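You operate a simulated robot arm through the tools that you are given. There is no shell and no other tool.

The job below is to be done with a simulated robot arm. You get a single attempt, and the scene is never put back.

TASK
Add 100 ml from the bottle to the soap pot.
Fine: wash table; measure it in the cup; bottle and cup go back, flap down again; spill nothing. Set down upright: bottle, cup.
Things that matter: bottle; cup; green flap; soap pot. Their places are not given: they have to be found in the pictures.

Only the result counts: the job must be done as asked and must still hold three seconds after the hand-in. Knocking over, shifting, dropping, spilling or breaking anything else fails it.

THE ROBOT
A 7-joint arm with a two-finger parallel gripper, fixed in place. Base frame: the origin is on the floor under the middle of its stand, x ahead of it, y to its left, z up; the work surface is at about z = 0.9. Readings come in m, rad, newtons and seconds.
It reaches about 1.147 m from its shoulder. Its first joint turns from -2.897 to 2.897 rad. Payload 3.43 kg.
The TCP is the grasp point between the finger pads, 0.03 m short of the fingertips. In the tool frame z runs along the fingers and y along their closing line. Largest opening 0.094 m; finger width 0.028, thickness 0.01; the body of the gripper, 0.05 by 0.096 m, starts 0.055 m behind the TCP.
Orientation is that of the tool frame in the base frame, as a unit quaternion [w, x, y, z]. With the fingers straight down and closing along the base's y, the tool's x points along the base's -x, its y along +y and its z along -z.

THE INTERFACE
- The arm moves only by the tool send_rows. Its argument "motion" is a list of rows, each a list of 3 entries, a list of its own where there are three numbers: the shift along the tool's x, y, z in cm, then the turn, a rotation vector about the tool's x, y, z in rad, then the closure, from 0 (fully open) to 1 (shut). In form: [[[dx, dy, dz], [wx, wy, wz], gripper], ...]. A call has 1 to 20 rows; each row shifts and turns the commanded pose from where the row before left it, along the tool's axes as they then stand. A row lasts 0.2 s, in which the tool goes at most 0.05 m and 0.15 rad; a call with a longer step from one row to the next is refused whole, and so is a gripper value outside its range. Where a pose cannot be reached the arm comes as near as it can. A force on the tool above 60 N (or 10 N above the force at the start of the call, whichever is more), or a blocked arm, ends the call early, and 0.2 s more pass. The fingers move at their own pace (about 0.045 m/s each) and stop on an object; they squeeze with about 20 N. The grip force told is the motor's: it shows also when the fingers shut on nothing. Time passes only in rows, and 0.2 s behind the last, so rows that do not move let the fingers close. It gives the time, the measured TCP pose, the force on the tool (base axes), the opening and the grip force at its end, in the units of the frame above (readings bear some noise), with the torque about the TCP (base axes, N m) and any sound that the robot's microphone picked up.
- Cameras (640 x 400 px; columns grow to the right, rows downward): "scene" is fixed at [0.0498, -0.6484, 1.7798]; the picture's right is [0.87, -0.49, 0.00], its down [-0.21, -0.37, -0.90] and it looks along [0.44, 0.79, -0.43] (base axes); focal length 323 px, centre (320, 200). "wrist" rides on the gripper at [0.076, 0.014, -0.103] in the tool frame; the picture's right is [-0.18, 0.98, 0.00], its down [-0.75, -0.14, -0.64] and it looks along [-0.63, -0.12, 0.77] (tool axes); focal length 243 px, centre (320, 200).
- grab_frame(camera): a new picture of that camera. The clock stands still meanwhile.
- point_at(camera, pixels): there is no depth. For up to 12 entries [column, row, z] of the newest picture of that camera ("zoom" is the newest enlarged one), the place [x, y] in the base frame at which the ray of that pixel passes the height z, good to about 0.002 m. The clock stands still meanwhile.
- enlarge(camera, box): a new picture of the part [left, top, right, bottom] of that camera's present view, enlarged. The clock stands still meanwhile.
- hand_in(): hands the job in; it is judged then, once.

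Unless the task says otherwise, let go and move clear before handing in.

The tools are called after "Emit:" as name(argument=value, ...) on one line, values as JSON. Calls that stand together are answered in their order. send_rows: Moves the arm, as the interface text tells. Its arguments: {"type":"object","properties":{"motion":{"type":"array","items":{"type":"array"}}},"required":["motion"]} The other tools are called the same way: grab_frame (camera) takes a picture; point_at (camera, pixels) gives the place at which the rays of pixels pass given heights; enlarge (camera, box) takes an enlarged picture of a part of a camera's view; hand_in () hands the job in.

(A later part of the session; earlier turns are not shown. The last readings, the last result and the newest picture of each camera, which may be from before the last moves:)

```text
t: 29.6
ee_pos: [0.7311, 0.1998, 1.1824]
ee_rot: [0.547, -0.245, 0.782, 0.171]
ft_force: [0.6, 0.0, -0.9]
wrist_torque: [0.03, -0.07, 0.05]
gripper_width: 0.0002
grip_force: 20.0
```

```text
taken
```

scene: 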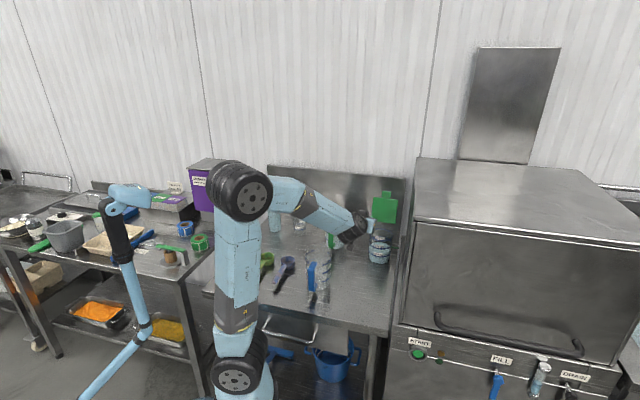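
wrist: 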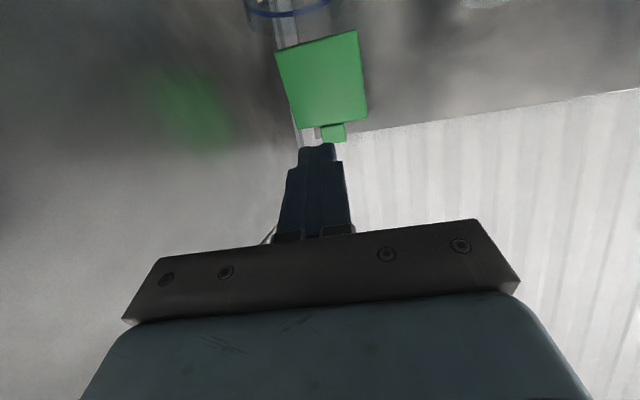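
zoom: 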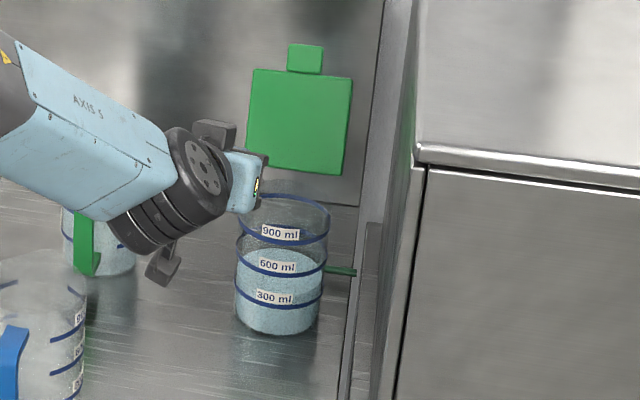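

The flap is open and stays up (zoom (300,120)) and the pot stands as before. Next is the bottle. I turn to heading f, 25° down, raise a little and travel left at z≈1.22 to in front of the bottle.

Emit:
send_rows(motion=[[[0, 0, 0], [-0.082, 0, -0.0298], 1], [[0, 0, 0], [-0.082, 0, -0.0298], 1], [[0, 0, 0], [0, 0.0873, 0], 1], [[-1.8, 0, 0.1], [0, 0, 0], 0], [[-1.8, 0, 0.1], [0, 0, 0], 0], [[-0.15, 4.29, 0.32], [0, 0, 0], 0], [[-0.15, 4.29, 0.32], [0, 0, 0], 0], [[-0.15, 4.29, 0.32], [0, 0, 0], 0], [[-0.15, 4.29, 0.32], [0, 0, 0], 0], [[-0.15, 4.29, 0.32], [0, 0, 0], 0], [[-0.15, 4.29, 0.32], [0, 0, 0], 0], [[-0.15, 4.29, 0.32], [0, 0, 0], 0], [[-0.15, 4.29, 0.32], [0, 0, 0], 0], [[-0.15, 4.29, 0.32], [0, 0, 0], 0], [[-0.15, 4.29, 0.32], [0, 0, 0], 0], [[-0.15, 4.29, 0.32], [0, 0, 0], 0], [[-0.15, 4.29, 0.32], [0, 0, 0], 0]])

Emit:
grab_frame(camera="scene")

Emit:
grab_frame(camera="wrist")

```text
t: 33.4
ee_pos: [0.4392, 0.5901, 1.2247]
ee_rot: [0.483, -0.295, 0.793, 0.225]
ft_force: [-0.4, 0.9, 0.1]
wrist_torque: [0.02, 0.0, -0.05]
gripper_width: 0.0941
grip_force: 0.0
stopped in row 17: the arm was blocked; the commanded pose is now the measured one
```

```text
taken
```

scene: 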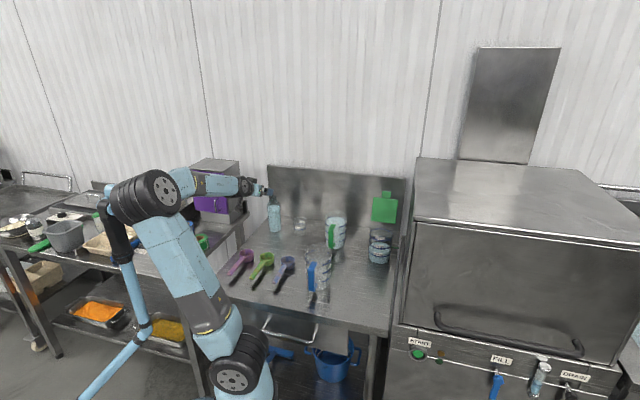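

```text
taken
```

wrist: 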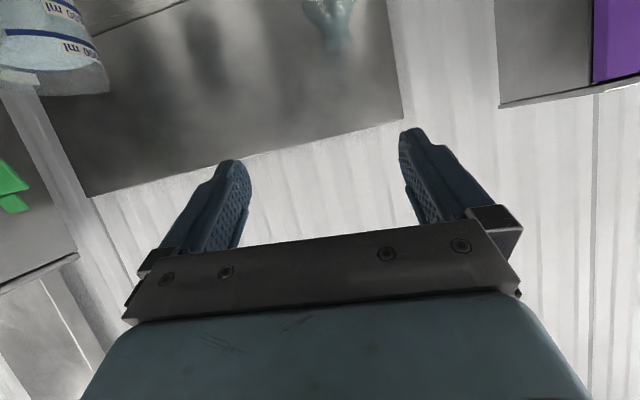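

The last row reported a block. The elbow at (150,195) has swung far left, near the light-blue stand-like thing at (120,240), so I must check whether it touches. I enlarge that region.

Emit:
enlarge(camera="scene", box=[60, 140, 300, 300])

Emit:
enlarge(camera="scene", box=[60, 170, 180, 400])

```text
2.50 times, centred on (180, 220) of scene
```

zoom: 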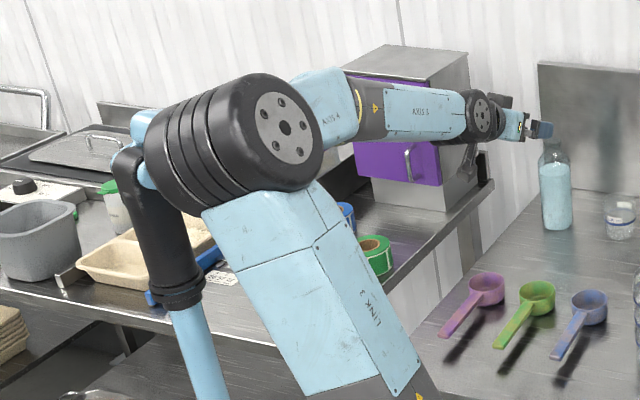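

```text
1.74 times, centred on (120, 285) of scene
```

zoom: 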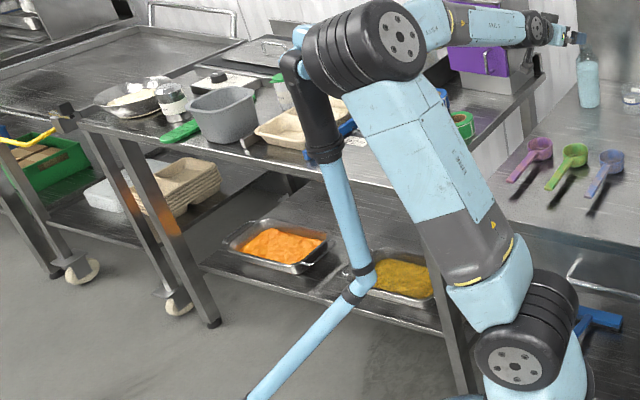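

The elbow's left end overlaps the top of the light-blue jointed stand in the picture, so the block may be contact with it. I back off by returning 10 cm to the right and compare.

Emit:
send_rows(motion=[[[0.1, -2.0, -0.2], [0, 0, 0], 0], [[0.15, -4, -0.3], [0, 0, 0], 0], [[0.15, -4, -0.3], [0, 0, 0], 0]])

Emit:
enlarge(camera="scene", box=[60, 140, 300, 300])

Emit:
grab_frame(camera="scene")

```text
t: 34.2
ee_pos: [0.4968, 0.5135, 1.2185]
ee_rot: [0.484, -0.298, 0.792, 0.224]
ft_force: [-1.0, 0.3, -0.7]
wrist_torque: [-0.04, -0.09, -0.09]
gripper_width: 0.0941
grip_force: 0.1
```

```text
2.50 times, centred on (180, 220) of scene
```

zoom: 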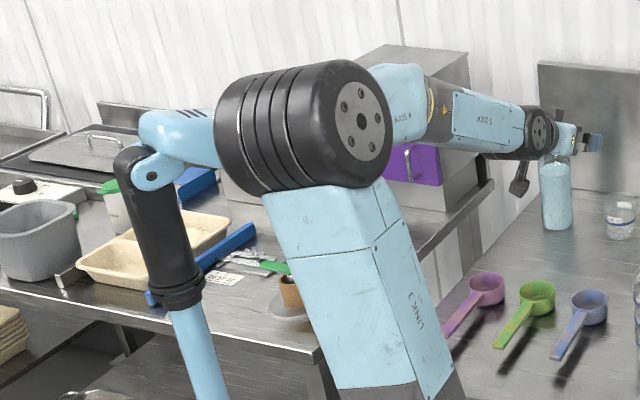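

```text
taken
```

scene: 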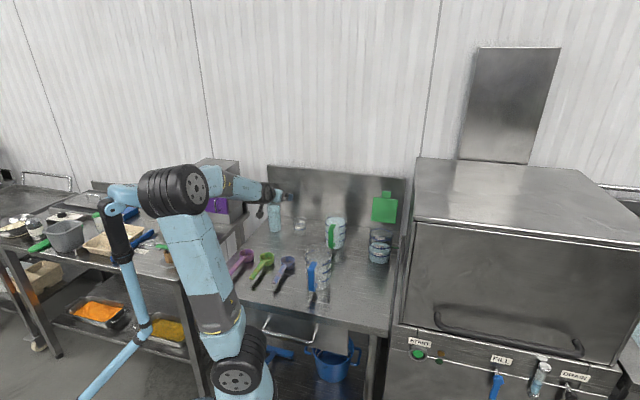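

The stand did not move between the two pictures (its ring is at zoom (178,298) in both). To keep the elbow away from it, I'll approach the bottle with the tool heading 75° instead of 45°, correcting the small roll error at the same time.

Emit:
send_rows(motion=[[[0, 0, 0], [-0.1168, 0.0019, -0.0732], 0], [[0, 0, 0], [-0.1168, 0.0019, -0.0732], 0], [[0, 0, 0], [-0.1168, 0.0019, -0.0732], 0], [[0, 0, 0], [-0.1168, 0.0019, -0.0732], 0]])

Emit:
grab_frame(camera="scene")

Emit:
grab_frame(camera="wrist")

```text
t: 35.2
ee_pos: [0.5026, 0.5126, 1.2205]
ee_rot: [0.426, -0.511, 0.67, 0.329]
ft_force: [-0.5, -0.6, 0.1]
wrist_torque: [-0.01, 0.01, 0.03]
gripper_width: 0.0939
grip_force: 0.2
out of reach, approached as far as the arm can: row 3
```

```text
taken
```

scene: 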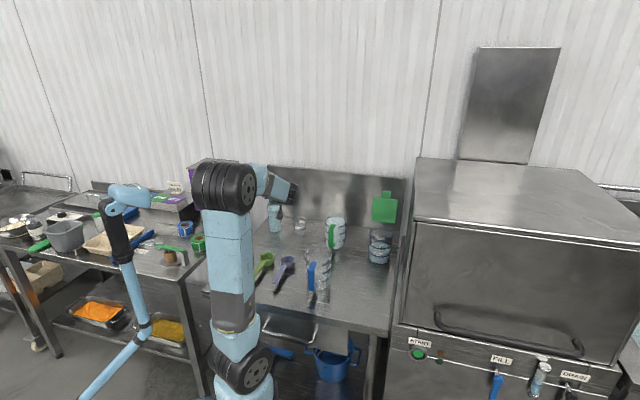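

```text
taken
```

wrist: 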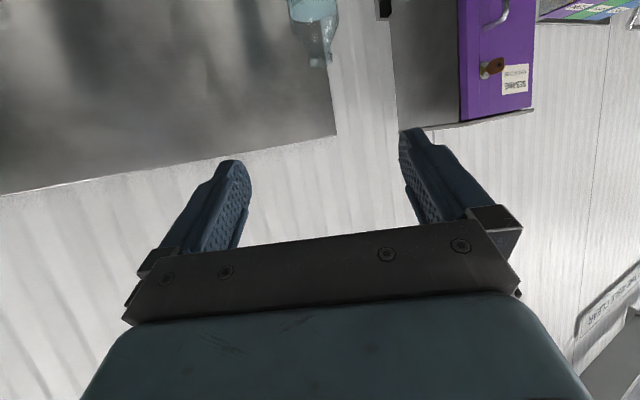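

The elbow is now well away from the stand, the stand looks as at the start, and the orientation is exactly the wanted one. I descend towards the bottle, stopping about 12 cm short.

Emit:
send_rows(motion=[[[1.7, 0, 3.84], [0, 0, 0], 0], [[1.7, 0, 3.84], [0, 0, 0], 0], [[1.7, 0, 3.84], [0, 0, 0], 0], [[1.7, 0, 3.84], [0, 0, 0], 0], [[1.7, 0, 3.84], [0, 0, 0], 0]])

Emit:
grab_frame(camera="scene")

Emit:
grab_frame(camera="wrist")

Emit:
enlarge(camera="scene", box=[230, 180, 330, 260])

```text
t: 36.4
ee_pos: [0.537, 0.6492, 1.0609]
ee_rot: [0.427, -0.513, 0.669, 0.327]
ft_force: [0.2, -0.9, 0.9]
wrist_torque: [-0.03, 0.0, -0.01]
gripper_width: 0.0941
grip_force: 0.0
```

```text
taken
```

scene: 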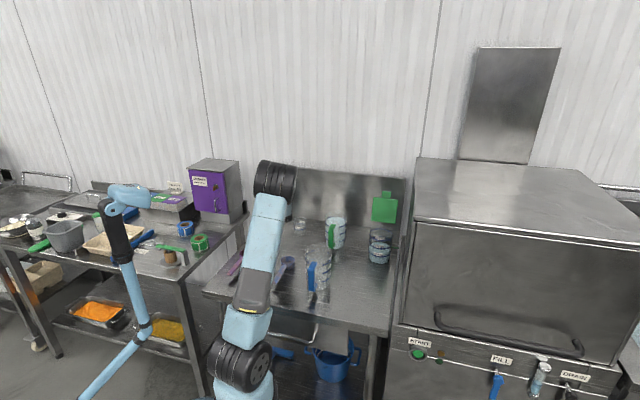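

```text
taken
```

wrist: 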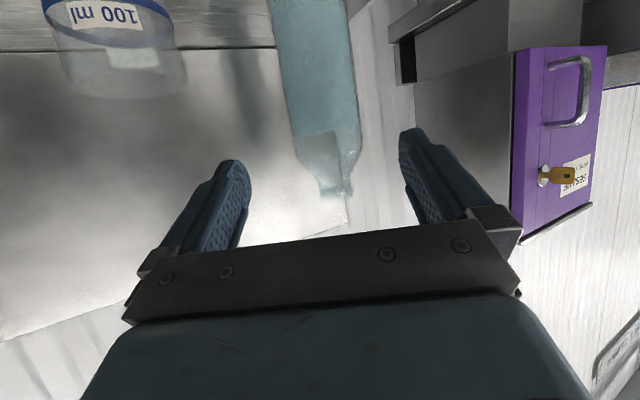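

```text
5.00 times, centred on (280, 220) of scene
```

zoom: 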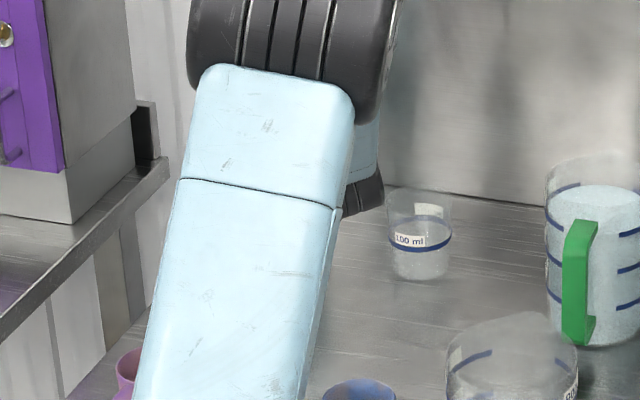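

The bottle is centred between the fingers in the wrist picture: body edges around columns 298–362 at row 140, neck at (336,185). I enlarge it for exact edges.

Emit:
enlarge(camera="wrist", box=[240, 0, 420, 220])

```text
1.82 times, centred on (330, 110) of wrist
```

zoom: 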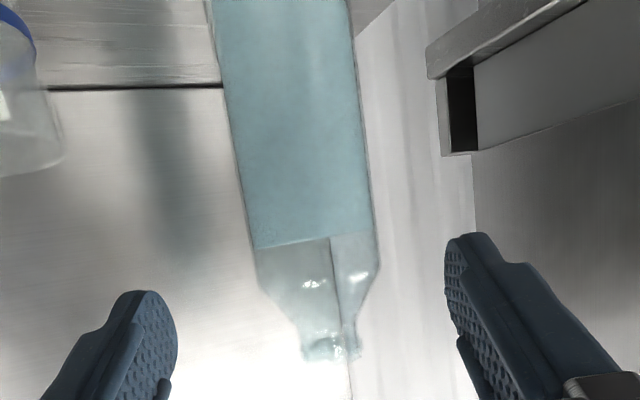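

The liquid line is seen nearly edge-on at zoom row 240. I convert a few axis points of the bottle to get its lateral position relative to the gripper.

Emit:
point_at(camera="zoom", pixels=[[294, 100, 1.0], [294, 100, 0.98], [294, 100, 0.99], [287, 20, 0.95], [287, 20, 0.96], [287, 20, 0.94], [331, 352, 1.1], [331, 352, 1.095], [331, 352, 1.105]])

```text
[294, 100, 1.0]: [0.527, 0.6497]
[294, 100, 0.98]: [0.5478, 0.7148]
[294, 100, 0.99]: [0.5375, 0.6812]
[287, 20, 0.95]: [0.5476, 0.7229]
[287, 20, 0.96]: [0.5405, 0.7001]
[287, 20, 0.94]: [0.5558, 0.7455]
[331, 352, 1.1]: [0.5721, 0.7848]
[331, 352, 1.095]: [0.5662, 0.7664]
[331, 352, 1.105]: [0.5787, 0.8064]
```

The bottle axis is at about (0.5635,0.762) with the mouth at z≈1.095. I'm about 4 mm too far right, so I correct that while lowering to z=0.98, then go forward 8 cm and look again.

Emit:
send_rows(motion=[[[2.447, 0.12, 1.14], [0, 0, 0], 0], [[2.447, 0.12, 1.14], [0, 0, 0], 0], [[2.447, 0.12, 1.14], [0, 0, 0], 0], [[-1.13, 0, 2.42], [0, 0, 0], 0], [[-1.13, 0, 2.42], [0, 0, 0], 0], [[-1.13, 0, 2.42], [0, 0, 0], 0]])

Emit:
grab_frame(camera="wrist")

Emit:
enlarge(camera="scene", box=[230, 180, 330, 260])

```text
t: 37.8
ee_pos: [0.5551, 0.7289, 0.9837]
ee_rot: [0.427, -0.513, 0.669, 0.327]
ft_force: [-0.2, 0.9, -0.1]
wrist_torque: [0.01, -0.03, -0.01]
gripper_width: 0.0941
grip_force: 0.1
```

```text
taken
```

wrist: 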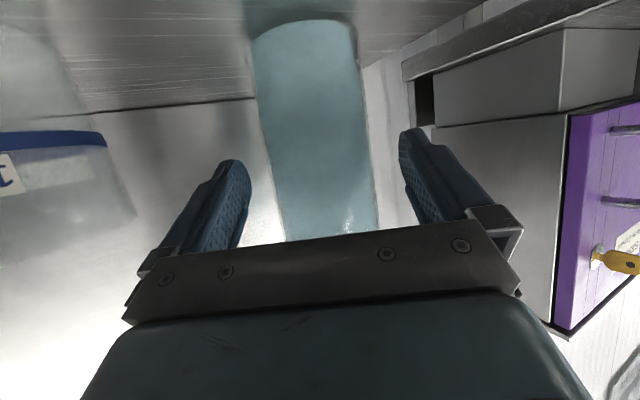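

```text
5.00 times, centred on (280, 220) of scene
```

zoom: 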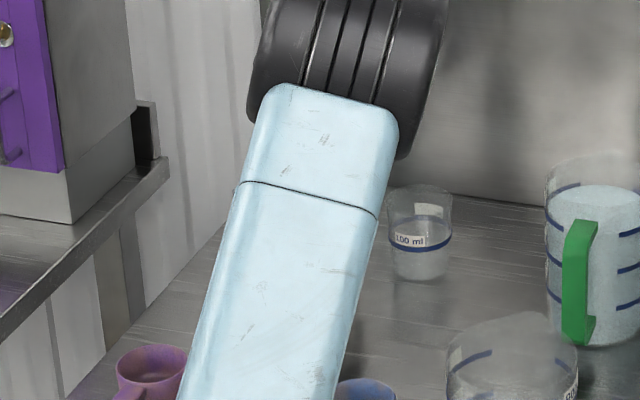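

The bottle base is visible now at the top of the wrist picture ((303,22), the near edge). I check its position and the gripper centring with point_at.

Emit:
point_at(camera="wrist", pixels=[[300, 21, 0.9], [251, 42, 0.9], [357, 38, 0.9], [304, 38, 0.9], [325, 150, 0.97], [325, 150, 0.975]])

Emit:
enlarge(camera="wrist", box=[200, 0, 440, 150])

```text
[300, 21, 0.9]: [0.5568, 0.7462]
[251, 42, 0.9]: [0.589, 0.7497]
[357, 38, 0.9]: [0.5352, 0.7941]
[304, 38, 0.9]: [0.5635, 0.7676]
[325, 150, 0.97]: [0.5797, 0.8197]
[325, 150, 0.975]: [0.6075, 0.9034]
```

```text
2.67 times, centred on (320, 75) of wrist
```

zoom: 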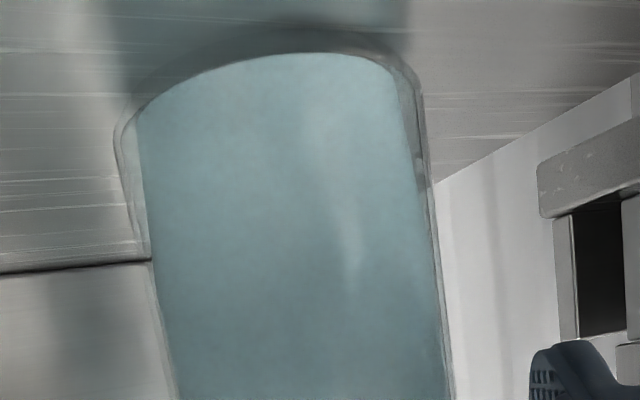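

The gripper is centred on the bottle with 3.5 cm to go. I move forward and close on it.

Emit:
send_rows(motion=[[[-0.74, 0, 1.585], [0, 0, 0], 0], [[-0.74, 0, 1.585], [0, 0, 0], 0], [[0, 0, 0], [0, 0, 0], 0.1], [[0, 0, 0], [0, 0, 0], 1], [[0, 0, 0], [0, 0, 0], 1], [[0, 0, 0], [0, 0, 0], 1], [[0, 0, 0], [0, 0, 0], 1]])

Emit:
grab_frame(camera="wrist")

```text
t: 39.4
ee_pos: [0.5627, 0.7633, 0.9835]
ee_rot: [0.427, -0.513, 0.669, 0.327]
ft_force: [1.8, -0.8, 0.0]
wrist_torque: [0.08, -0.01, -0.04]
gripper_width: 0.0715
grip_force: 20.1
```

```text
taken
```

wrist: 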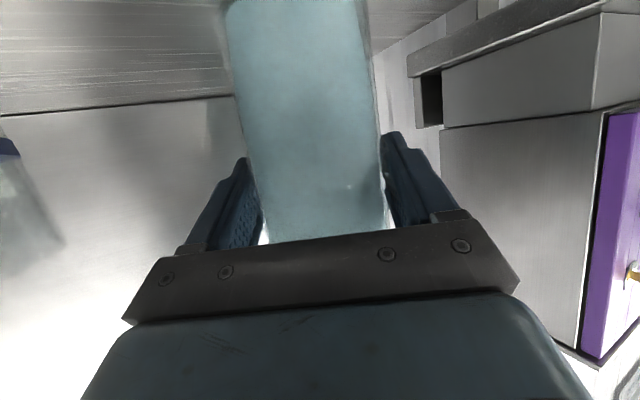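

The bottle is gripped at an opening of 0.0715 m with 20 N. I lift it 3 cm slowly and read its weight.

Emit:
send_rows(motion=[[[-0.453, 0, -0.211], [0, 0, 0], 1], [[-0.453, 0, -0.211], [0, 0, 0], 1], [[-0.906, 0, -0.4226], [0, 0, 0], 1], [[-0.906, 0, -0.4226], [0, 0, 0], 1], [[0, 0, 0], [0, 0, 0], 1], [[0, 0, 0], [0, 0, 0], 1]])

Emit:
grab_frame(camera="scene")

Emit:
grab_frame(camera="wrist")

```text
t: 40.8
ee_pos: [0.5629, 0.7599, 1.0116]
ee_rot: [0.426, -0.514, 0.669, 0.328]
ft_force: [0.0, 0.2, -4.2]
wrist_torque: [0.02, -0.06, 0.01]
gripper_width: 0.0715
grip_force: 19.9
```

```text
taken
```

scene: 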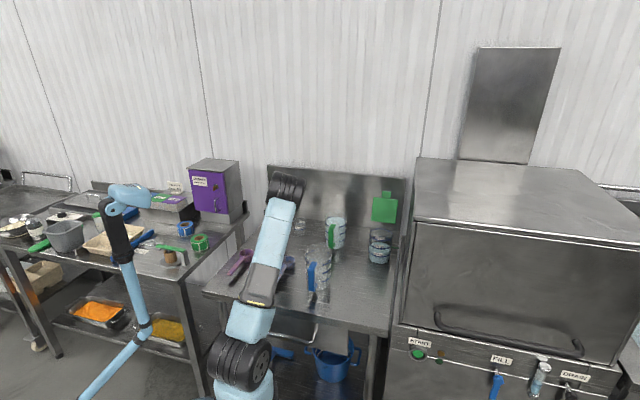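

```text
taken
```

wrist: 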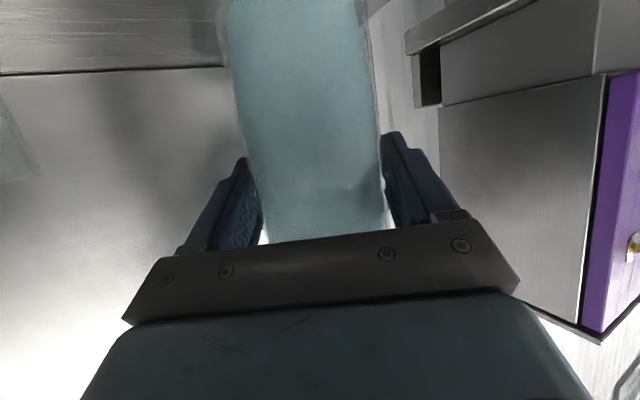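

The bottle weighs 4.2 N and is held firmly. The cup is still in clear view at (300,225), so I refine its rim and base position before pouring.

Emit:
enlarge(camera="scene", box=[285, 212, 315, 240])

Emit:
point_at(camera="scene", pixels=[[300.1, 233.35, 0.9], [299.8, 220.3, 0.98], [299.8, 220.3, 0.985], [299.8, 220.3, 0.99]])

```text
14.29 times, centred on (300, 226) of scene
```

zoom: 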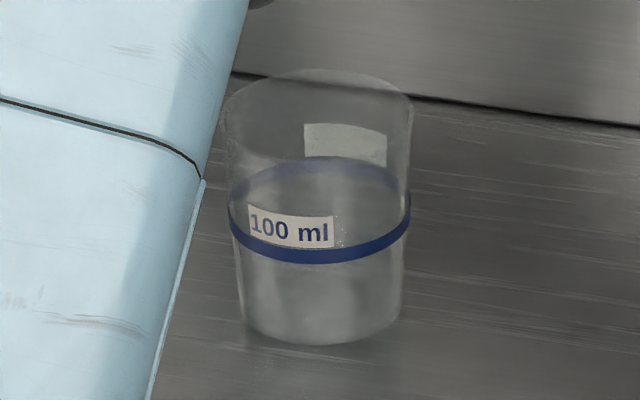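

```text
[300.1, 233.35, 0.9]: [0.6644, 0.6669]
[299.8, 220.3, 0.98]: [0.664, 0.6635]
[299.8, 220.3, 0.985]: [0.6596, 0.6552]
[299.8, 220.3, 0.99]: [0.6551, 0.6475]
```

The refined cup centre is (0.664,0.665), with the rim at z≈0.979 and the 100 ml band at z≈0.939. I move the bottle back 6.5 cm so its mouth will come over the cup when rolled right, then roll to about 55°.

Emit:
send_rows(motion=[[[0.916, -0.14, -1.963], [0, 0, 0], 1], [[0.916, -0.14, -1.963], [0, 0, 0], 1], [[0.916, -0.14, -1.963], [0, 0, 0], 1], [[0, 0, 0], [0, 0, 0], 1]])

Emit:
grab_frame(camera="scene")

Emit:
grab_frame(camera="wrist")

```text
t: 41.8
ee_pos: [0.5522, 0.699, 1.0117]
ee_rot: [0.426, -0.513, 0.669, 0.328]
ft_force: [0.5, 0.9, -4.7]
wrist_torque: [0.0, 0.01, 0.0]
gripper_width: 0.0718
grip_force: 21.0
```

```text
taken
```

scene: 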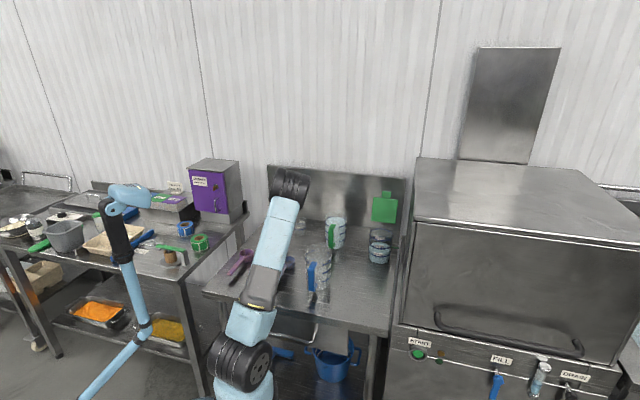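

```text
taken
```

wrist: 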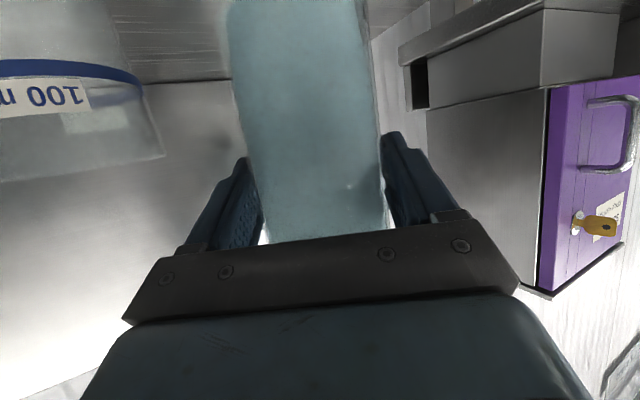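

The cup is still visible to the scene camera here, but a full horizontal-axis roll would swing the arm in front of it. I'll roll about the tool axis alone instead, so the arm stays put. First I check how near the purple box on the left table is.

Emit:
point_at(camera="scene", pixels=[[243, 221, 0.9], [229, 225, 0.9], [240, 160, 1.15], [243, 190, 1.0], [268, 213, 0.9]])

Emit:
enlarge(camera="scene", box=[180, 150, 340, 270])

```text
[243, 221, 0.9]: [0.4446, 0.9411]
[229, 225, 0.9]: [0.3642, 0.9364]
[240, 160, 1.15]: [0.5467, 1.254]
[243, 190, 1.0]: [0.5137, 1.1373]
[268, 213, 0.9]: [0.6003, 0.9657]
```

```text
3.33 times, centred on (260, 210) of scene
```

zoom: 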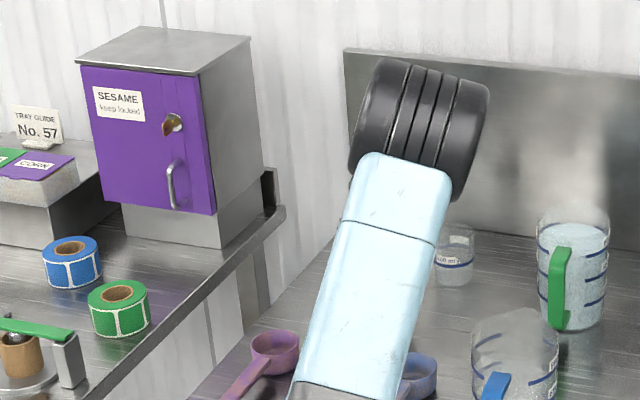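

The purple box is at least 10 cm clear of where the bottle's base will swing. I place the bottle and roll it about the tool axis by 62° (about 56° of tilt, before any flow).

Emit:
send_rows(motion=[[[-0.45, -0.375, 2.03], [0, 0, 0], 1], [[-0.45, -0.375, 2.03], [0, 0, 0], 1], [[0, 0, 0], [0, 0, 0], 1], [[0, 0, 0], [0, 0, 0.1353], 1], [[0, 0, 0], [0, 0, 0.1353], 1], [[0, 0, 0], [0, 0, 0.1353], 1], [[0, 0, 0], [0, 0, 0.1353], 1], [[0, 0, 0], [0, 0, 0.1353], 1], [[0, 0, 0], [0, 0, 0.1353], 1], [[0, 0, 0], [0, 0, 0.1353], 1], [[0, 0, 0], [0, 0, 0.1353], 1], [[0, 0, 0], [0, 0, 0], 1]])

Emit:
enlarge(camera="scene", box=[250, 180, 350, 260])

Emit:
grab_frame(camera="wrist")

```text
t: 44.4
ee_pos: [0.5689, 0.735, 1.0016]
ee_rot: [0.196, -0.095, 0.838, 0.501]
ft_force: [0.1, 0.3, -3.7]
wrist_torque: [0.0, 0.02, -0.02]
gripper_width: 0.0717
grip_force: 19.9
```

```text
5.00 times, centred on (300, 220) of scene
```

zoom: 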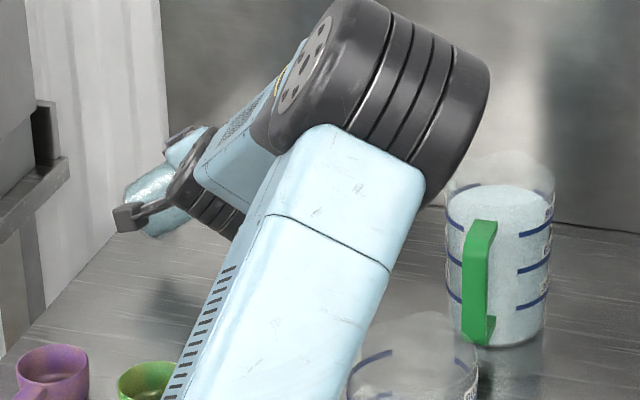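

```text
taken
```

wrist: 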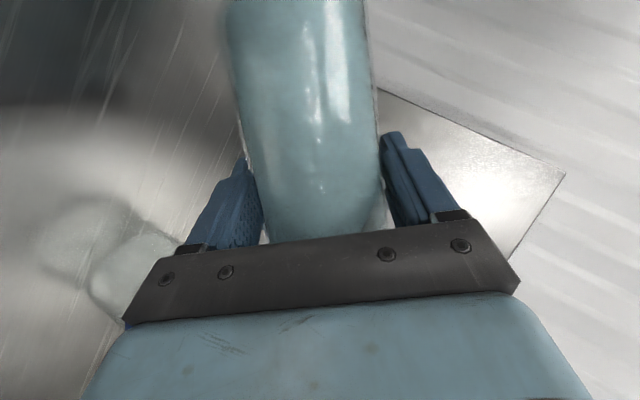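

Rolling moved the elbow, and it now hides the cup from the scene camera. The wrist picture shows the cup faintly at lower left (130,265), so I enlarge that to see whether it can serve for watching the level.

Emit:
enlarge(camera="wrist", box=[20, 160, 280, 340])

Emit:
grab_frame(camera="scene")

```text
2.22 times, centred on (150, 250) of wrist
```

zoom: 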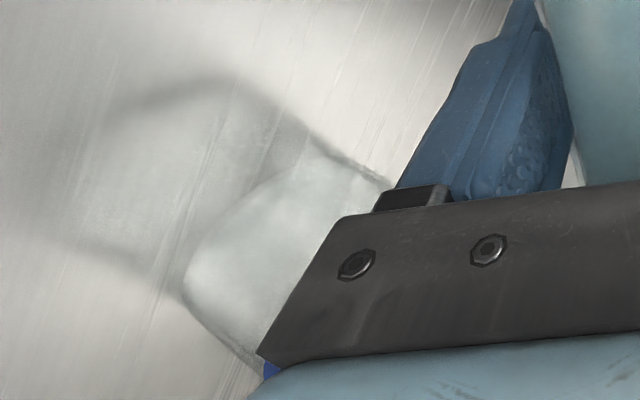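

```text
taken
```

scene: 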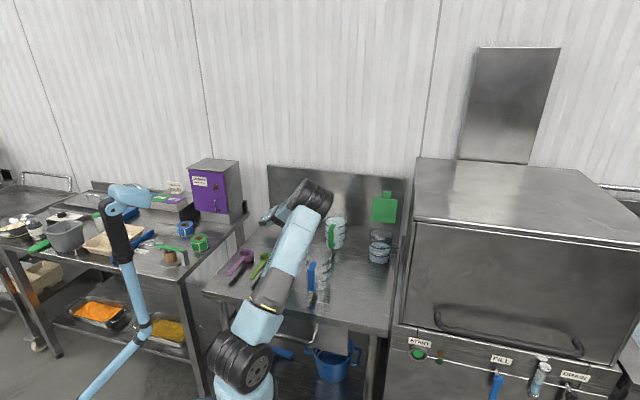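

The wrist view shows the cup's lower part up to its band (blue at zoom (270,370)), enough to notice filling. I tilt further in small steps, now to about 68° of tilt, and check.

Emit:
send_rows(motion=[[[0, 0, 0], [0, 0, 0.122], 1], [[0, 0, 0], [0, 0, 0.122], 1], [[0, 0, 0], [0, 0, 0], 1]])

Emit:
grab_frame(camera="wrist")

Emit:
enlarge(camera="wrist", box=[20, 160, 280, 340])

Emit:
enlarge(camera="scene", box=[250, 180, 350, 260])

```text
t: 45.2
ee_pos: [0.5676, 0.7344, 1.0022]
ee_rot: [0.134, 0.007, 0.843, 0.521]
ft_force: [0.2, -0.5, -4.0]
wrist_torque: [-0.03, 0.01, 0.0]
gripper_width: 0.0718
grip_force: 20.4
```

```text
taken
```

wrist: 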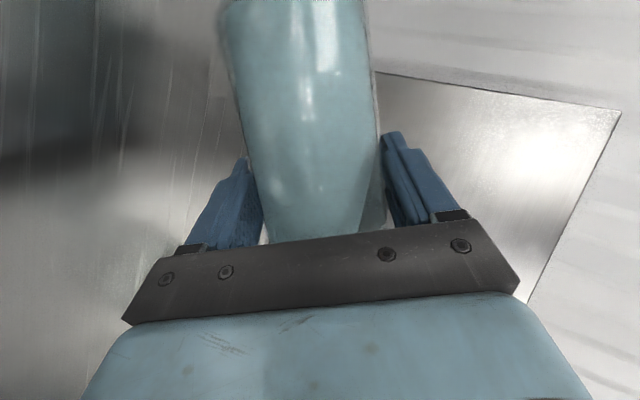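

```text
2.22 times, centred on (150, 250) of wrist
```

zoom: 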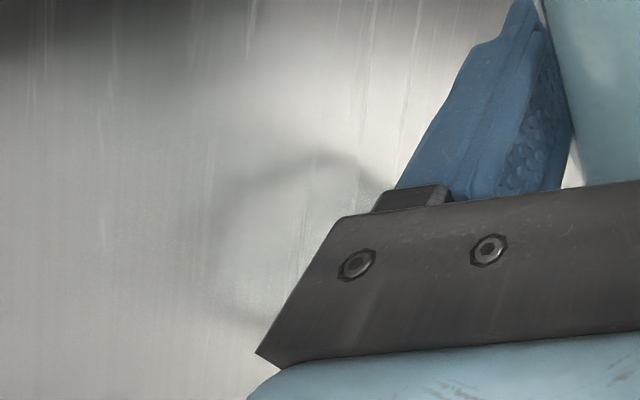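

```text
5.00 times, centred on (300, 220) of scene
```

zoom: 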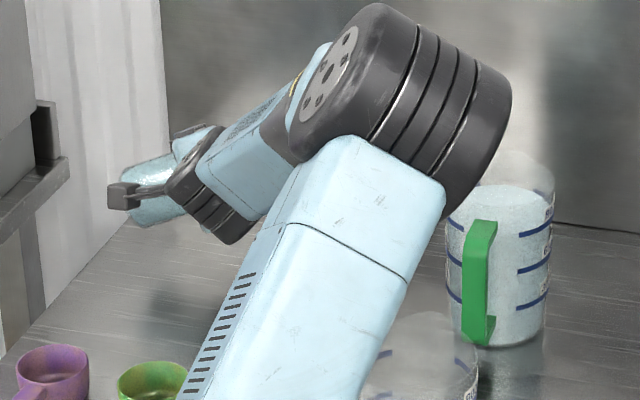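

The cup is now hidden from both cameras, so I'll feel for the start of the flow by weight and sound, then tilt back to look. Step to about 73° of tilt.

Emit:
send_rows(motion=[[[0, 0, 0], [0, 0, 0.0525], 1], [[0, 0, 0], [0, 0, 0.0525], 1], [[0, 0, 0], [0, 0, 0], 1]])

Emit:
grab_frame(camera="wrist")

Emit:
enlarge(camera="scene", box=[250, 180, 350, 260])

```text
t: 46.0
ee_pos: [0.5683, 0.7336, 1.0018]
ee_rot: [0.107, 0.052, 0.841, 0.528]
ft_force: [-0.3, -0.3, -4.6]
wrist_torque: [0.0, 0.04, 0.0]
gripper_width: 0.0718
grip_force: 20.5
```

```text
taken
```

wrist: 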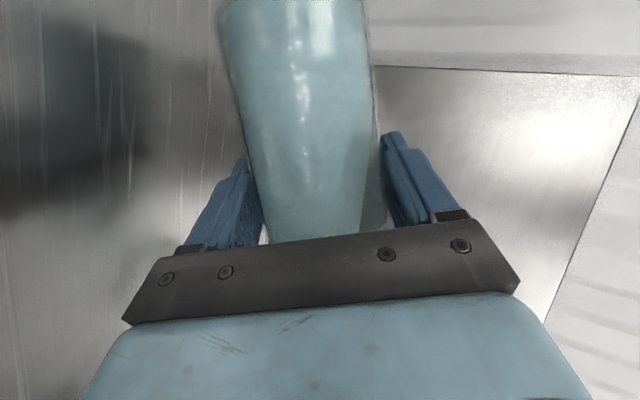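

```text
5.00 times, centred on (300, 220) of scene
```

zoom: 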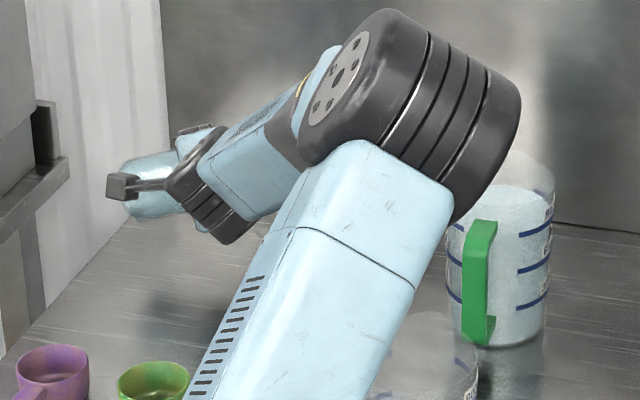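

No flow is evident yet (force -4.6 N, no sound). I keep tilting 2° at a time.

Emit:
send_rows(motion=[[[0, 0, 0], [0, 0, 0.035], 1], [[0, 0, 0], [0, 0, 0], 1], [[0, 0, 0], [0, 0, 0], 1]])

Emit:
enlarge(camera="wrist", box=[200, 0, 420, 240])

```text
t: 46.8
ee_pos: [0.5666, 0.7332, 1.0025]
ee_rot: [0.097, 0.067, 0.84, 0.529]
ft_force: [0.5, -1.1, -4.9]
wrist_torque: [-0.02, 0.0, -0.04]
gripper_width: 0.0718
grip_force: 19.7
```

```text
1.67 times, centred on (310, 120) of wrist
```

zoom: 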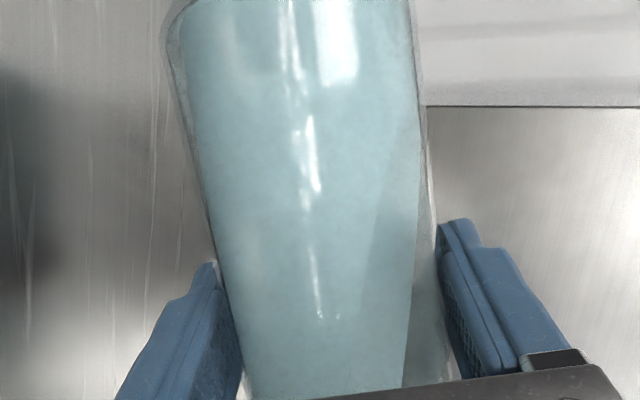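

Tilt is about 75° and there is still no weight loss or sound. I continue with another 2°.

Emit:
send_rows(motion=[[[0, 0, 0], [0, 0, 0.035], 1], [[0, 0, 0], [0, 0, 0], 1], [[0, 0, 0], [0, 0, 0], 1]])

Emit:
enlarge(camera="wrist", box=[200, 0, 420, 240])

```text
t: 47.6
ee_pos: [0.5672, 0.7332, 1.0008]
ee_rot: [0.088, 0.082, 0.839, 0.531]
ft_force: [0.3, 0.2, -4.3]
wrist_torque: [-0.01, -0.02, 0.01]
gripper_width: 0.0718
grip_force: 20.2
```

```text
1.67 times, centred on (310, 120) of wrist
```

zoom: 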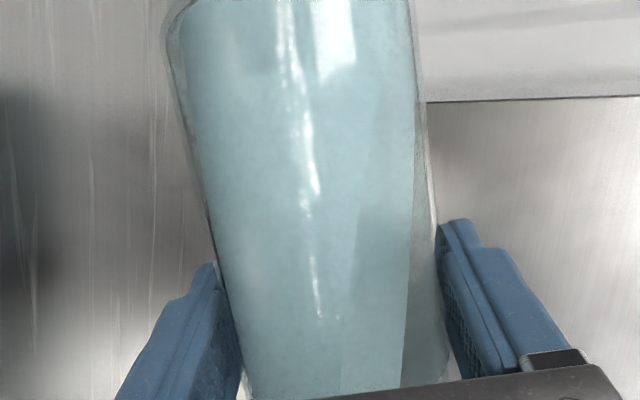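

Still nothing at about 76.5°. Another 2°.

Emit:
send_rows(motion=[[[0, 0, 0], [0, 0, 0.035], 1], [[0, 0, 0], [0, 0, 0], 1], [[0, 0, 0], [0, 0, 0], 1]])

Emit:
grab_frame(camera="scene")

Emit:
enlarge(camera="scene", box=[260, 190, 340, 250])

Emit:
enlarge(camera="wrist", box=[200, 0, 420, 240])

```text
t: 48.4
ee_pos: [0.5665, 0.734, 1.0008]
ee_rot: [0.079, 0.096, 0.837, 0.532]
ft_force: [1.7, -0.3, -3.7]
wrist_torque: [-0.01, 0.03, 0.01]
gripper_width: 0.072
grip_force: 19.9
```

```text
taken
```

scene: 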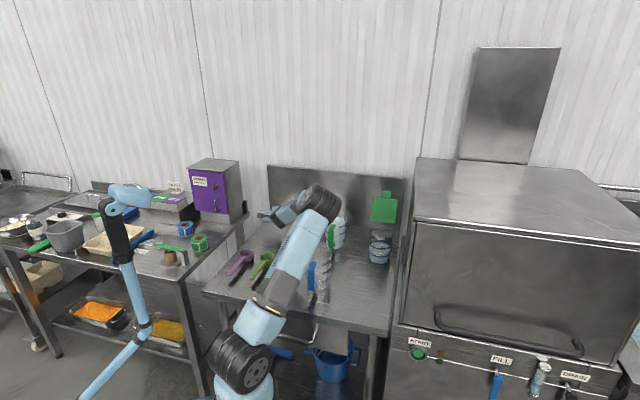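

```text
6.67 times, centred on (300, 220) of scene
```

zoom: 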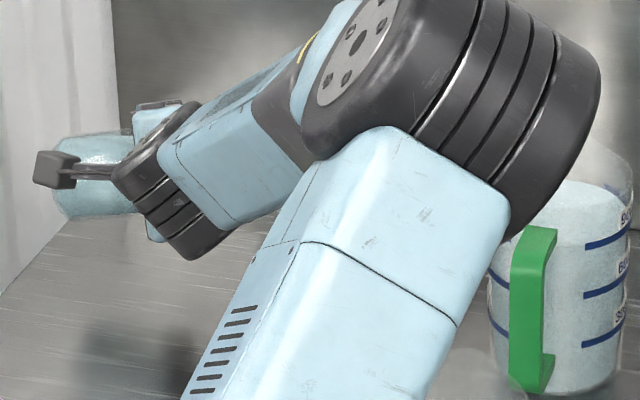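

```text
1.67 times, centred on (310, 120) of wrist
```

zoom: 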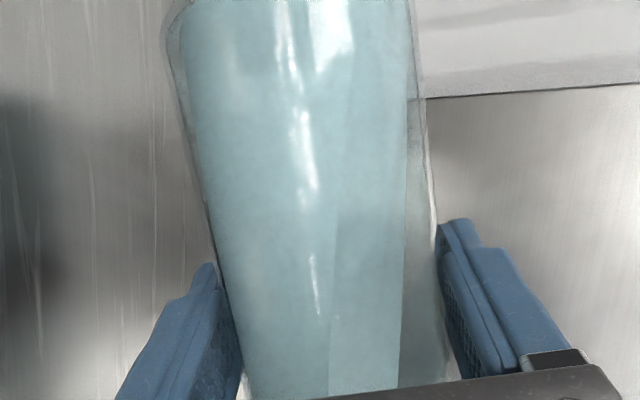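

The liquid surface line in the bottle has moved (zoom (408,50) to (397,388)), so flow may just have begun. I hold still for a moment and read the weight again.

Emit:
send_rows(motion=[[[0, 0, 0], [0, 0, 0], 1], [[0, 0, 0], [0, 0, 0], 1]])

Emit:
enlarge(camera="wrist", box=[200, 0, 420, 240])

```text
t: 49.0
ee_pos: [0.5663, 0.7342, 1.0031]
ee_rot: [0.078, 0.095, 0.837, 0.533]
ft_force: [-0.1, 1.0, -4.3]
wrist_torque: [0.02, 0.02, -0.03]
gripper_width: 0.0717
grip_force: 20.1
```

```text
1.67 times, centred on (310, 120) of wrist
```

zoom: 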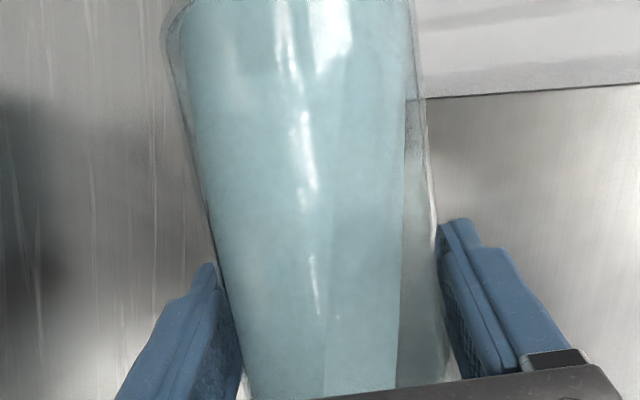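

With no motion the surface line moved slightly (408→405), which suggests a thin trickle has started. I hold for another second and compare.

Emit:
send_rows(motion=[[[0, 0, 0], [0, 0, 0], 1], [[0, 0, 0], [0, 0, 0], 1], [[0, 0, 0], [0, 0, 0], 1], [[0, 0, 0], [0, 0, 0], 1]])

Emit:
enlarge(camera="wrist", box=[200, 0, 420, 240])

```text
t: 50.0
ee_pos: [0.5683, 0.7337, 1.0029]
ee_rot: [0.079, 0.096, 0.838, 0.532]
ft_force: [0.1, 1.0, -3.8]
wrist_torque: [0.01, 0.02, 0.04]
gripper_width: 0.0716
grip_force: 19.8
```

```text
1.67 times, centred on (310, 120) of wrist
```

zoom: 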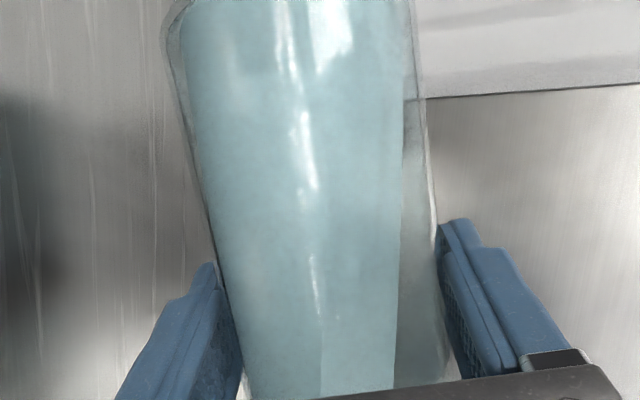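

The surface line keeps drifting (now 403→394), so a little liquid is flowing out. I roll back upright now to see where it went and how much is in the cup.

Emit:
send_rows(motion=[[[0, 0, 0], [0, 0, -0.1397], 1], [[0, 0, 0], [0, 0, -0.1397], 1], [[0, 0, 0], [0, 0, -0.1397], 1], [[0, 0, 0], [0, 0, -0.1397], 1], [[0, 0, 0], [0, 0, -0.1397], 1], [[0, 0, 0], [0, 0, -0.1397], 1], [[0, 0, 0], [0, 0, -0.1397], 1], [[0, 0, 0], [0, 0, -0.1397], 1], [[0, 0, 0], [0, 0, -0.1397], 1], [[0, 0, 0], [0, 0, -0.1397], 1], [[0, 0, 0], [0, 0, -0.1394], 1]])

Emit:
grab_frame(camera="scene")

Emit:
enlarge(camera="scene", box=[285, 212, 315, 240])

Emit:
grab_frame(camera="wrist")

```text
t: 52.4
ee_pos: [0.5681, 0.7331, 1.0025]
ee_rot: [0.425, -0.515, 0.668, 0.328]
ft_force: [0.3, 0.5, -3.3]
wrist_torque: [-0.01, 0.0, -0.01]
gripper_width: 0.0718
grip_force: 19.9
```

```text
taken
```

scene: 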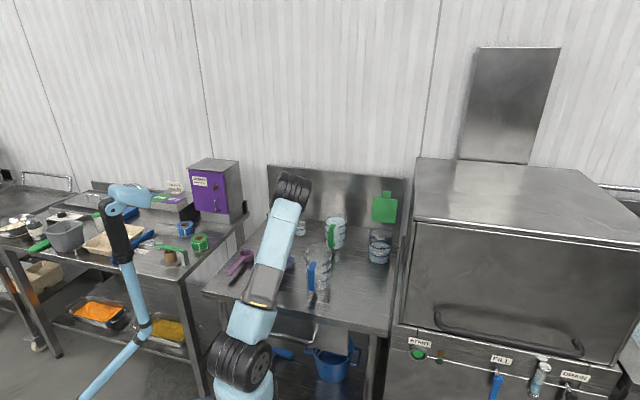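

```text
14.29 times, centred on (300, 226) of scene
```

zoom: 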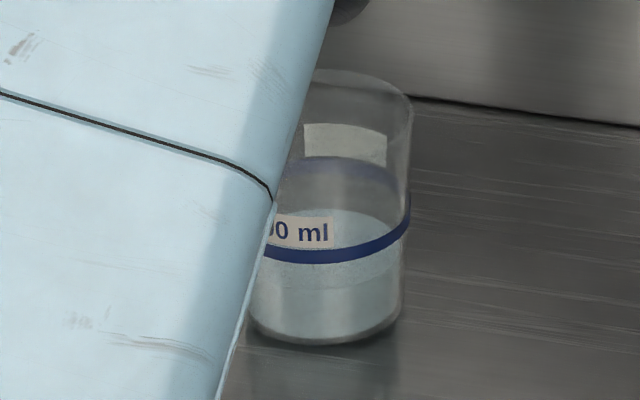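

```text
taken
```

wrist: 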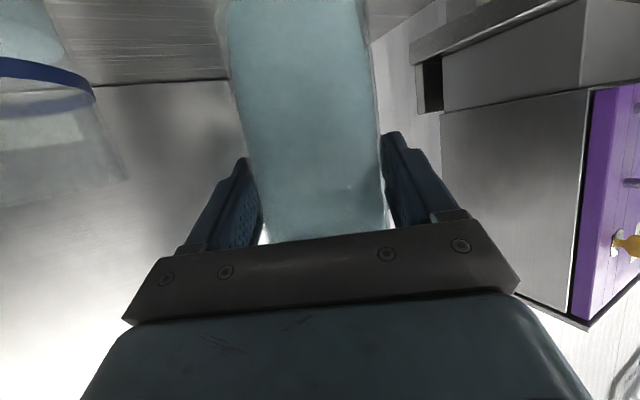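

The liquid went into the cup and none is visible on the table; the cup is a bit over half filled to the mark (surface back edge at zoom row 208, front edge about 288). I zoom in further to measure.

Emit:
enlarge(camera="scene", box=[294, 217, 310, 238])

Emit:
enlarge(camera="wrist", box=[0, 0, 200, 220])

```text
16.00 times, centred on (302, 228) of scene
```

zoom: 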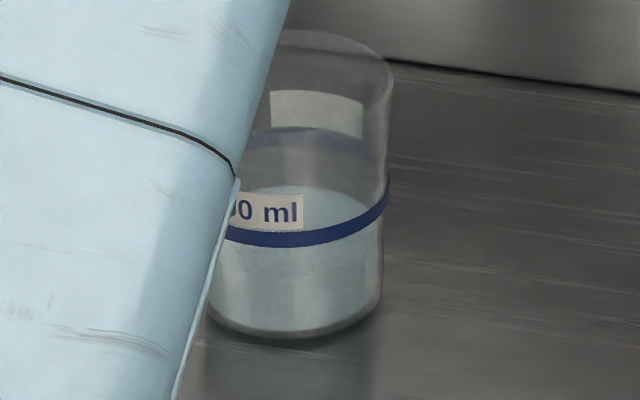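

```text
1.82 times, centred on (100, 110) of wrist
```

zoom: 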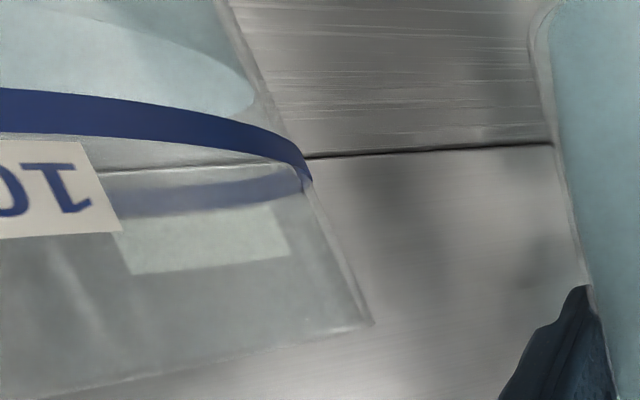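

By measuring ellipse centres (band 187, liquid about 230, inner floor about 283), the cup holds roughly 53–55 ml. I'll pour again with the same tilt for a limited time; first roll to 84°, which is below flow now.

Emit:
send_rows(motion=[[[0, 0, 0], [0, 0, 0.1466], 1], [[0, 0, 0], [0, 0, 0.1466], 1], [[0, 0, 0], [0, 0, 0.1466], 1], [[0, 0, 0], [0, 0, 0.1466], 1], [[0, 0, 0], [0, 0, 0.1466], 1], [[0, 0, 0], [0, 0, 0.1466], 1], [[0, 0, 0], [0, 0, 0.1466], 1], [[0, 0, 0], [0, 0, 0.1466], 1], [[0, 0, 0], [0, 0, 0.1466], 1], [[0, 0, 0], [0, 0, 0.1466], 1]])

Emit:
enlarge(camera="wrist", box=[200, 0, 420, 240])

```text
t: 54.6
ee_pos: [0.5671, 0.7348, 1.0031]
ee_rot: [0.097, 0.067, 0.84, 0.529]
ft_force: [0.5, 0.0, -3.5]
wrist_torque: [0.01, 0.0, 0.01]
gripper_width: 0.0719
grip_force: 20.0
```

```text
1.67 times, centred on (310, 120) of wrist
```

zoom: 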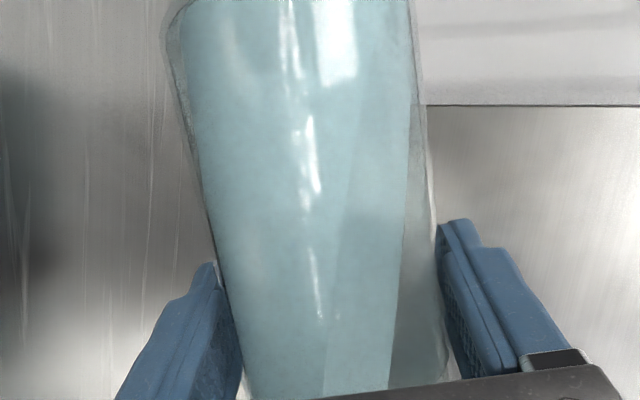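

The surface line now reads (412,50) to (389,388) at 84°. I go to 88° and hold for 1 s.

Emit:
send_rows(motion=[[[0, 0, 0], [0, 0, 0.035], 1], [[0, 0, 0], [0, 0, 0.035], 1], [[0, 0, 0], [0, 0, 0], 1], [[0, 0, 0], [0, 0, 0], 1], [[0, 0, 0], [0, 0, 0], 1], [[0, 0, 0], [0, 0, 0], 1]])

Emit:
enlarge(camera="wrist", box=[200, 0, 420, 240])

```text
t: 56.0
ee_pos: [0.5676, 0.7352, 1.0022]
ee_rot: [0.078, 0.096, 0.838, 0.532]
ft_force: [0.0, -0.5, -4.4]
wrist_torque: [0.03, 0.0, -0.03]
gripper_width: 0.0722
grip_force: 20.0
```

```text
1.67 times, centred on (310, 120) of wrist
```

zoom: 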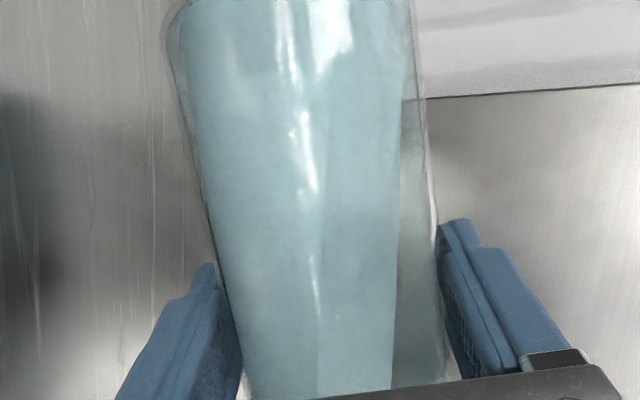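

The line went only slightly lower (401→391), so the flow at this angle is nearly spent. I add 1° and hold another second.

Emit:
send_rows(motion=[[[0, 0, 0], [0, 0, 0.0175], 1], [[0, 0, 0], [0, 0, 0], 1], [[0, 0, 0], [0, 0, 0], 1], [[0, 0, 0], [0, 0, 0], 1], [[0, 0, 0], [0, 0, 0], 1]])

Emit:
enlarge(camera="wrist", box=[200, 0, 420, 240])

```text
t: 57.2
ee_pos: [0.5673, 0.7339, 1.0017]
ee_rot: [0.074, 0.103, 0.836, 0.534]
ft_force: [-0.6, 0.0, -4.8]
wrist_torque: [0.0, 0.03, -0.01]
gripper_width: 0.0716
grip_force: 20.2
```

```text
1.67 times, centred on (310, 120) of wrist
```

zoom: 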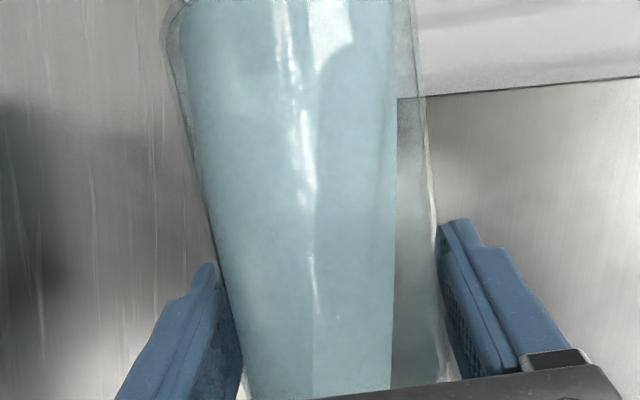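

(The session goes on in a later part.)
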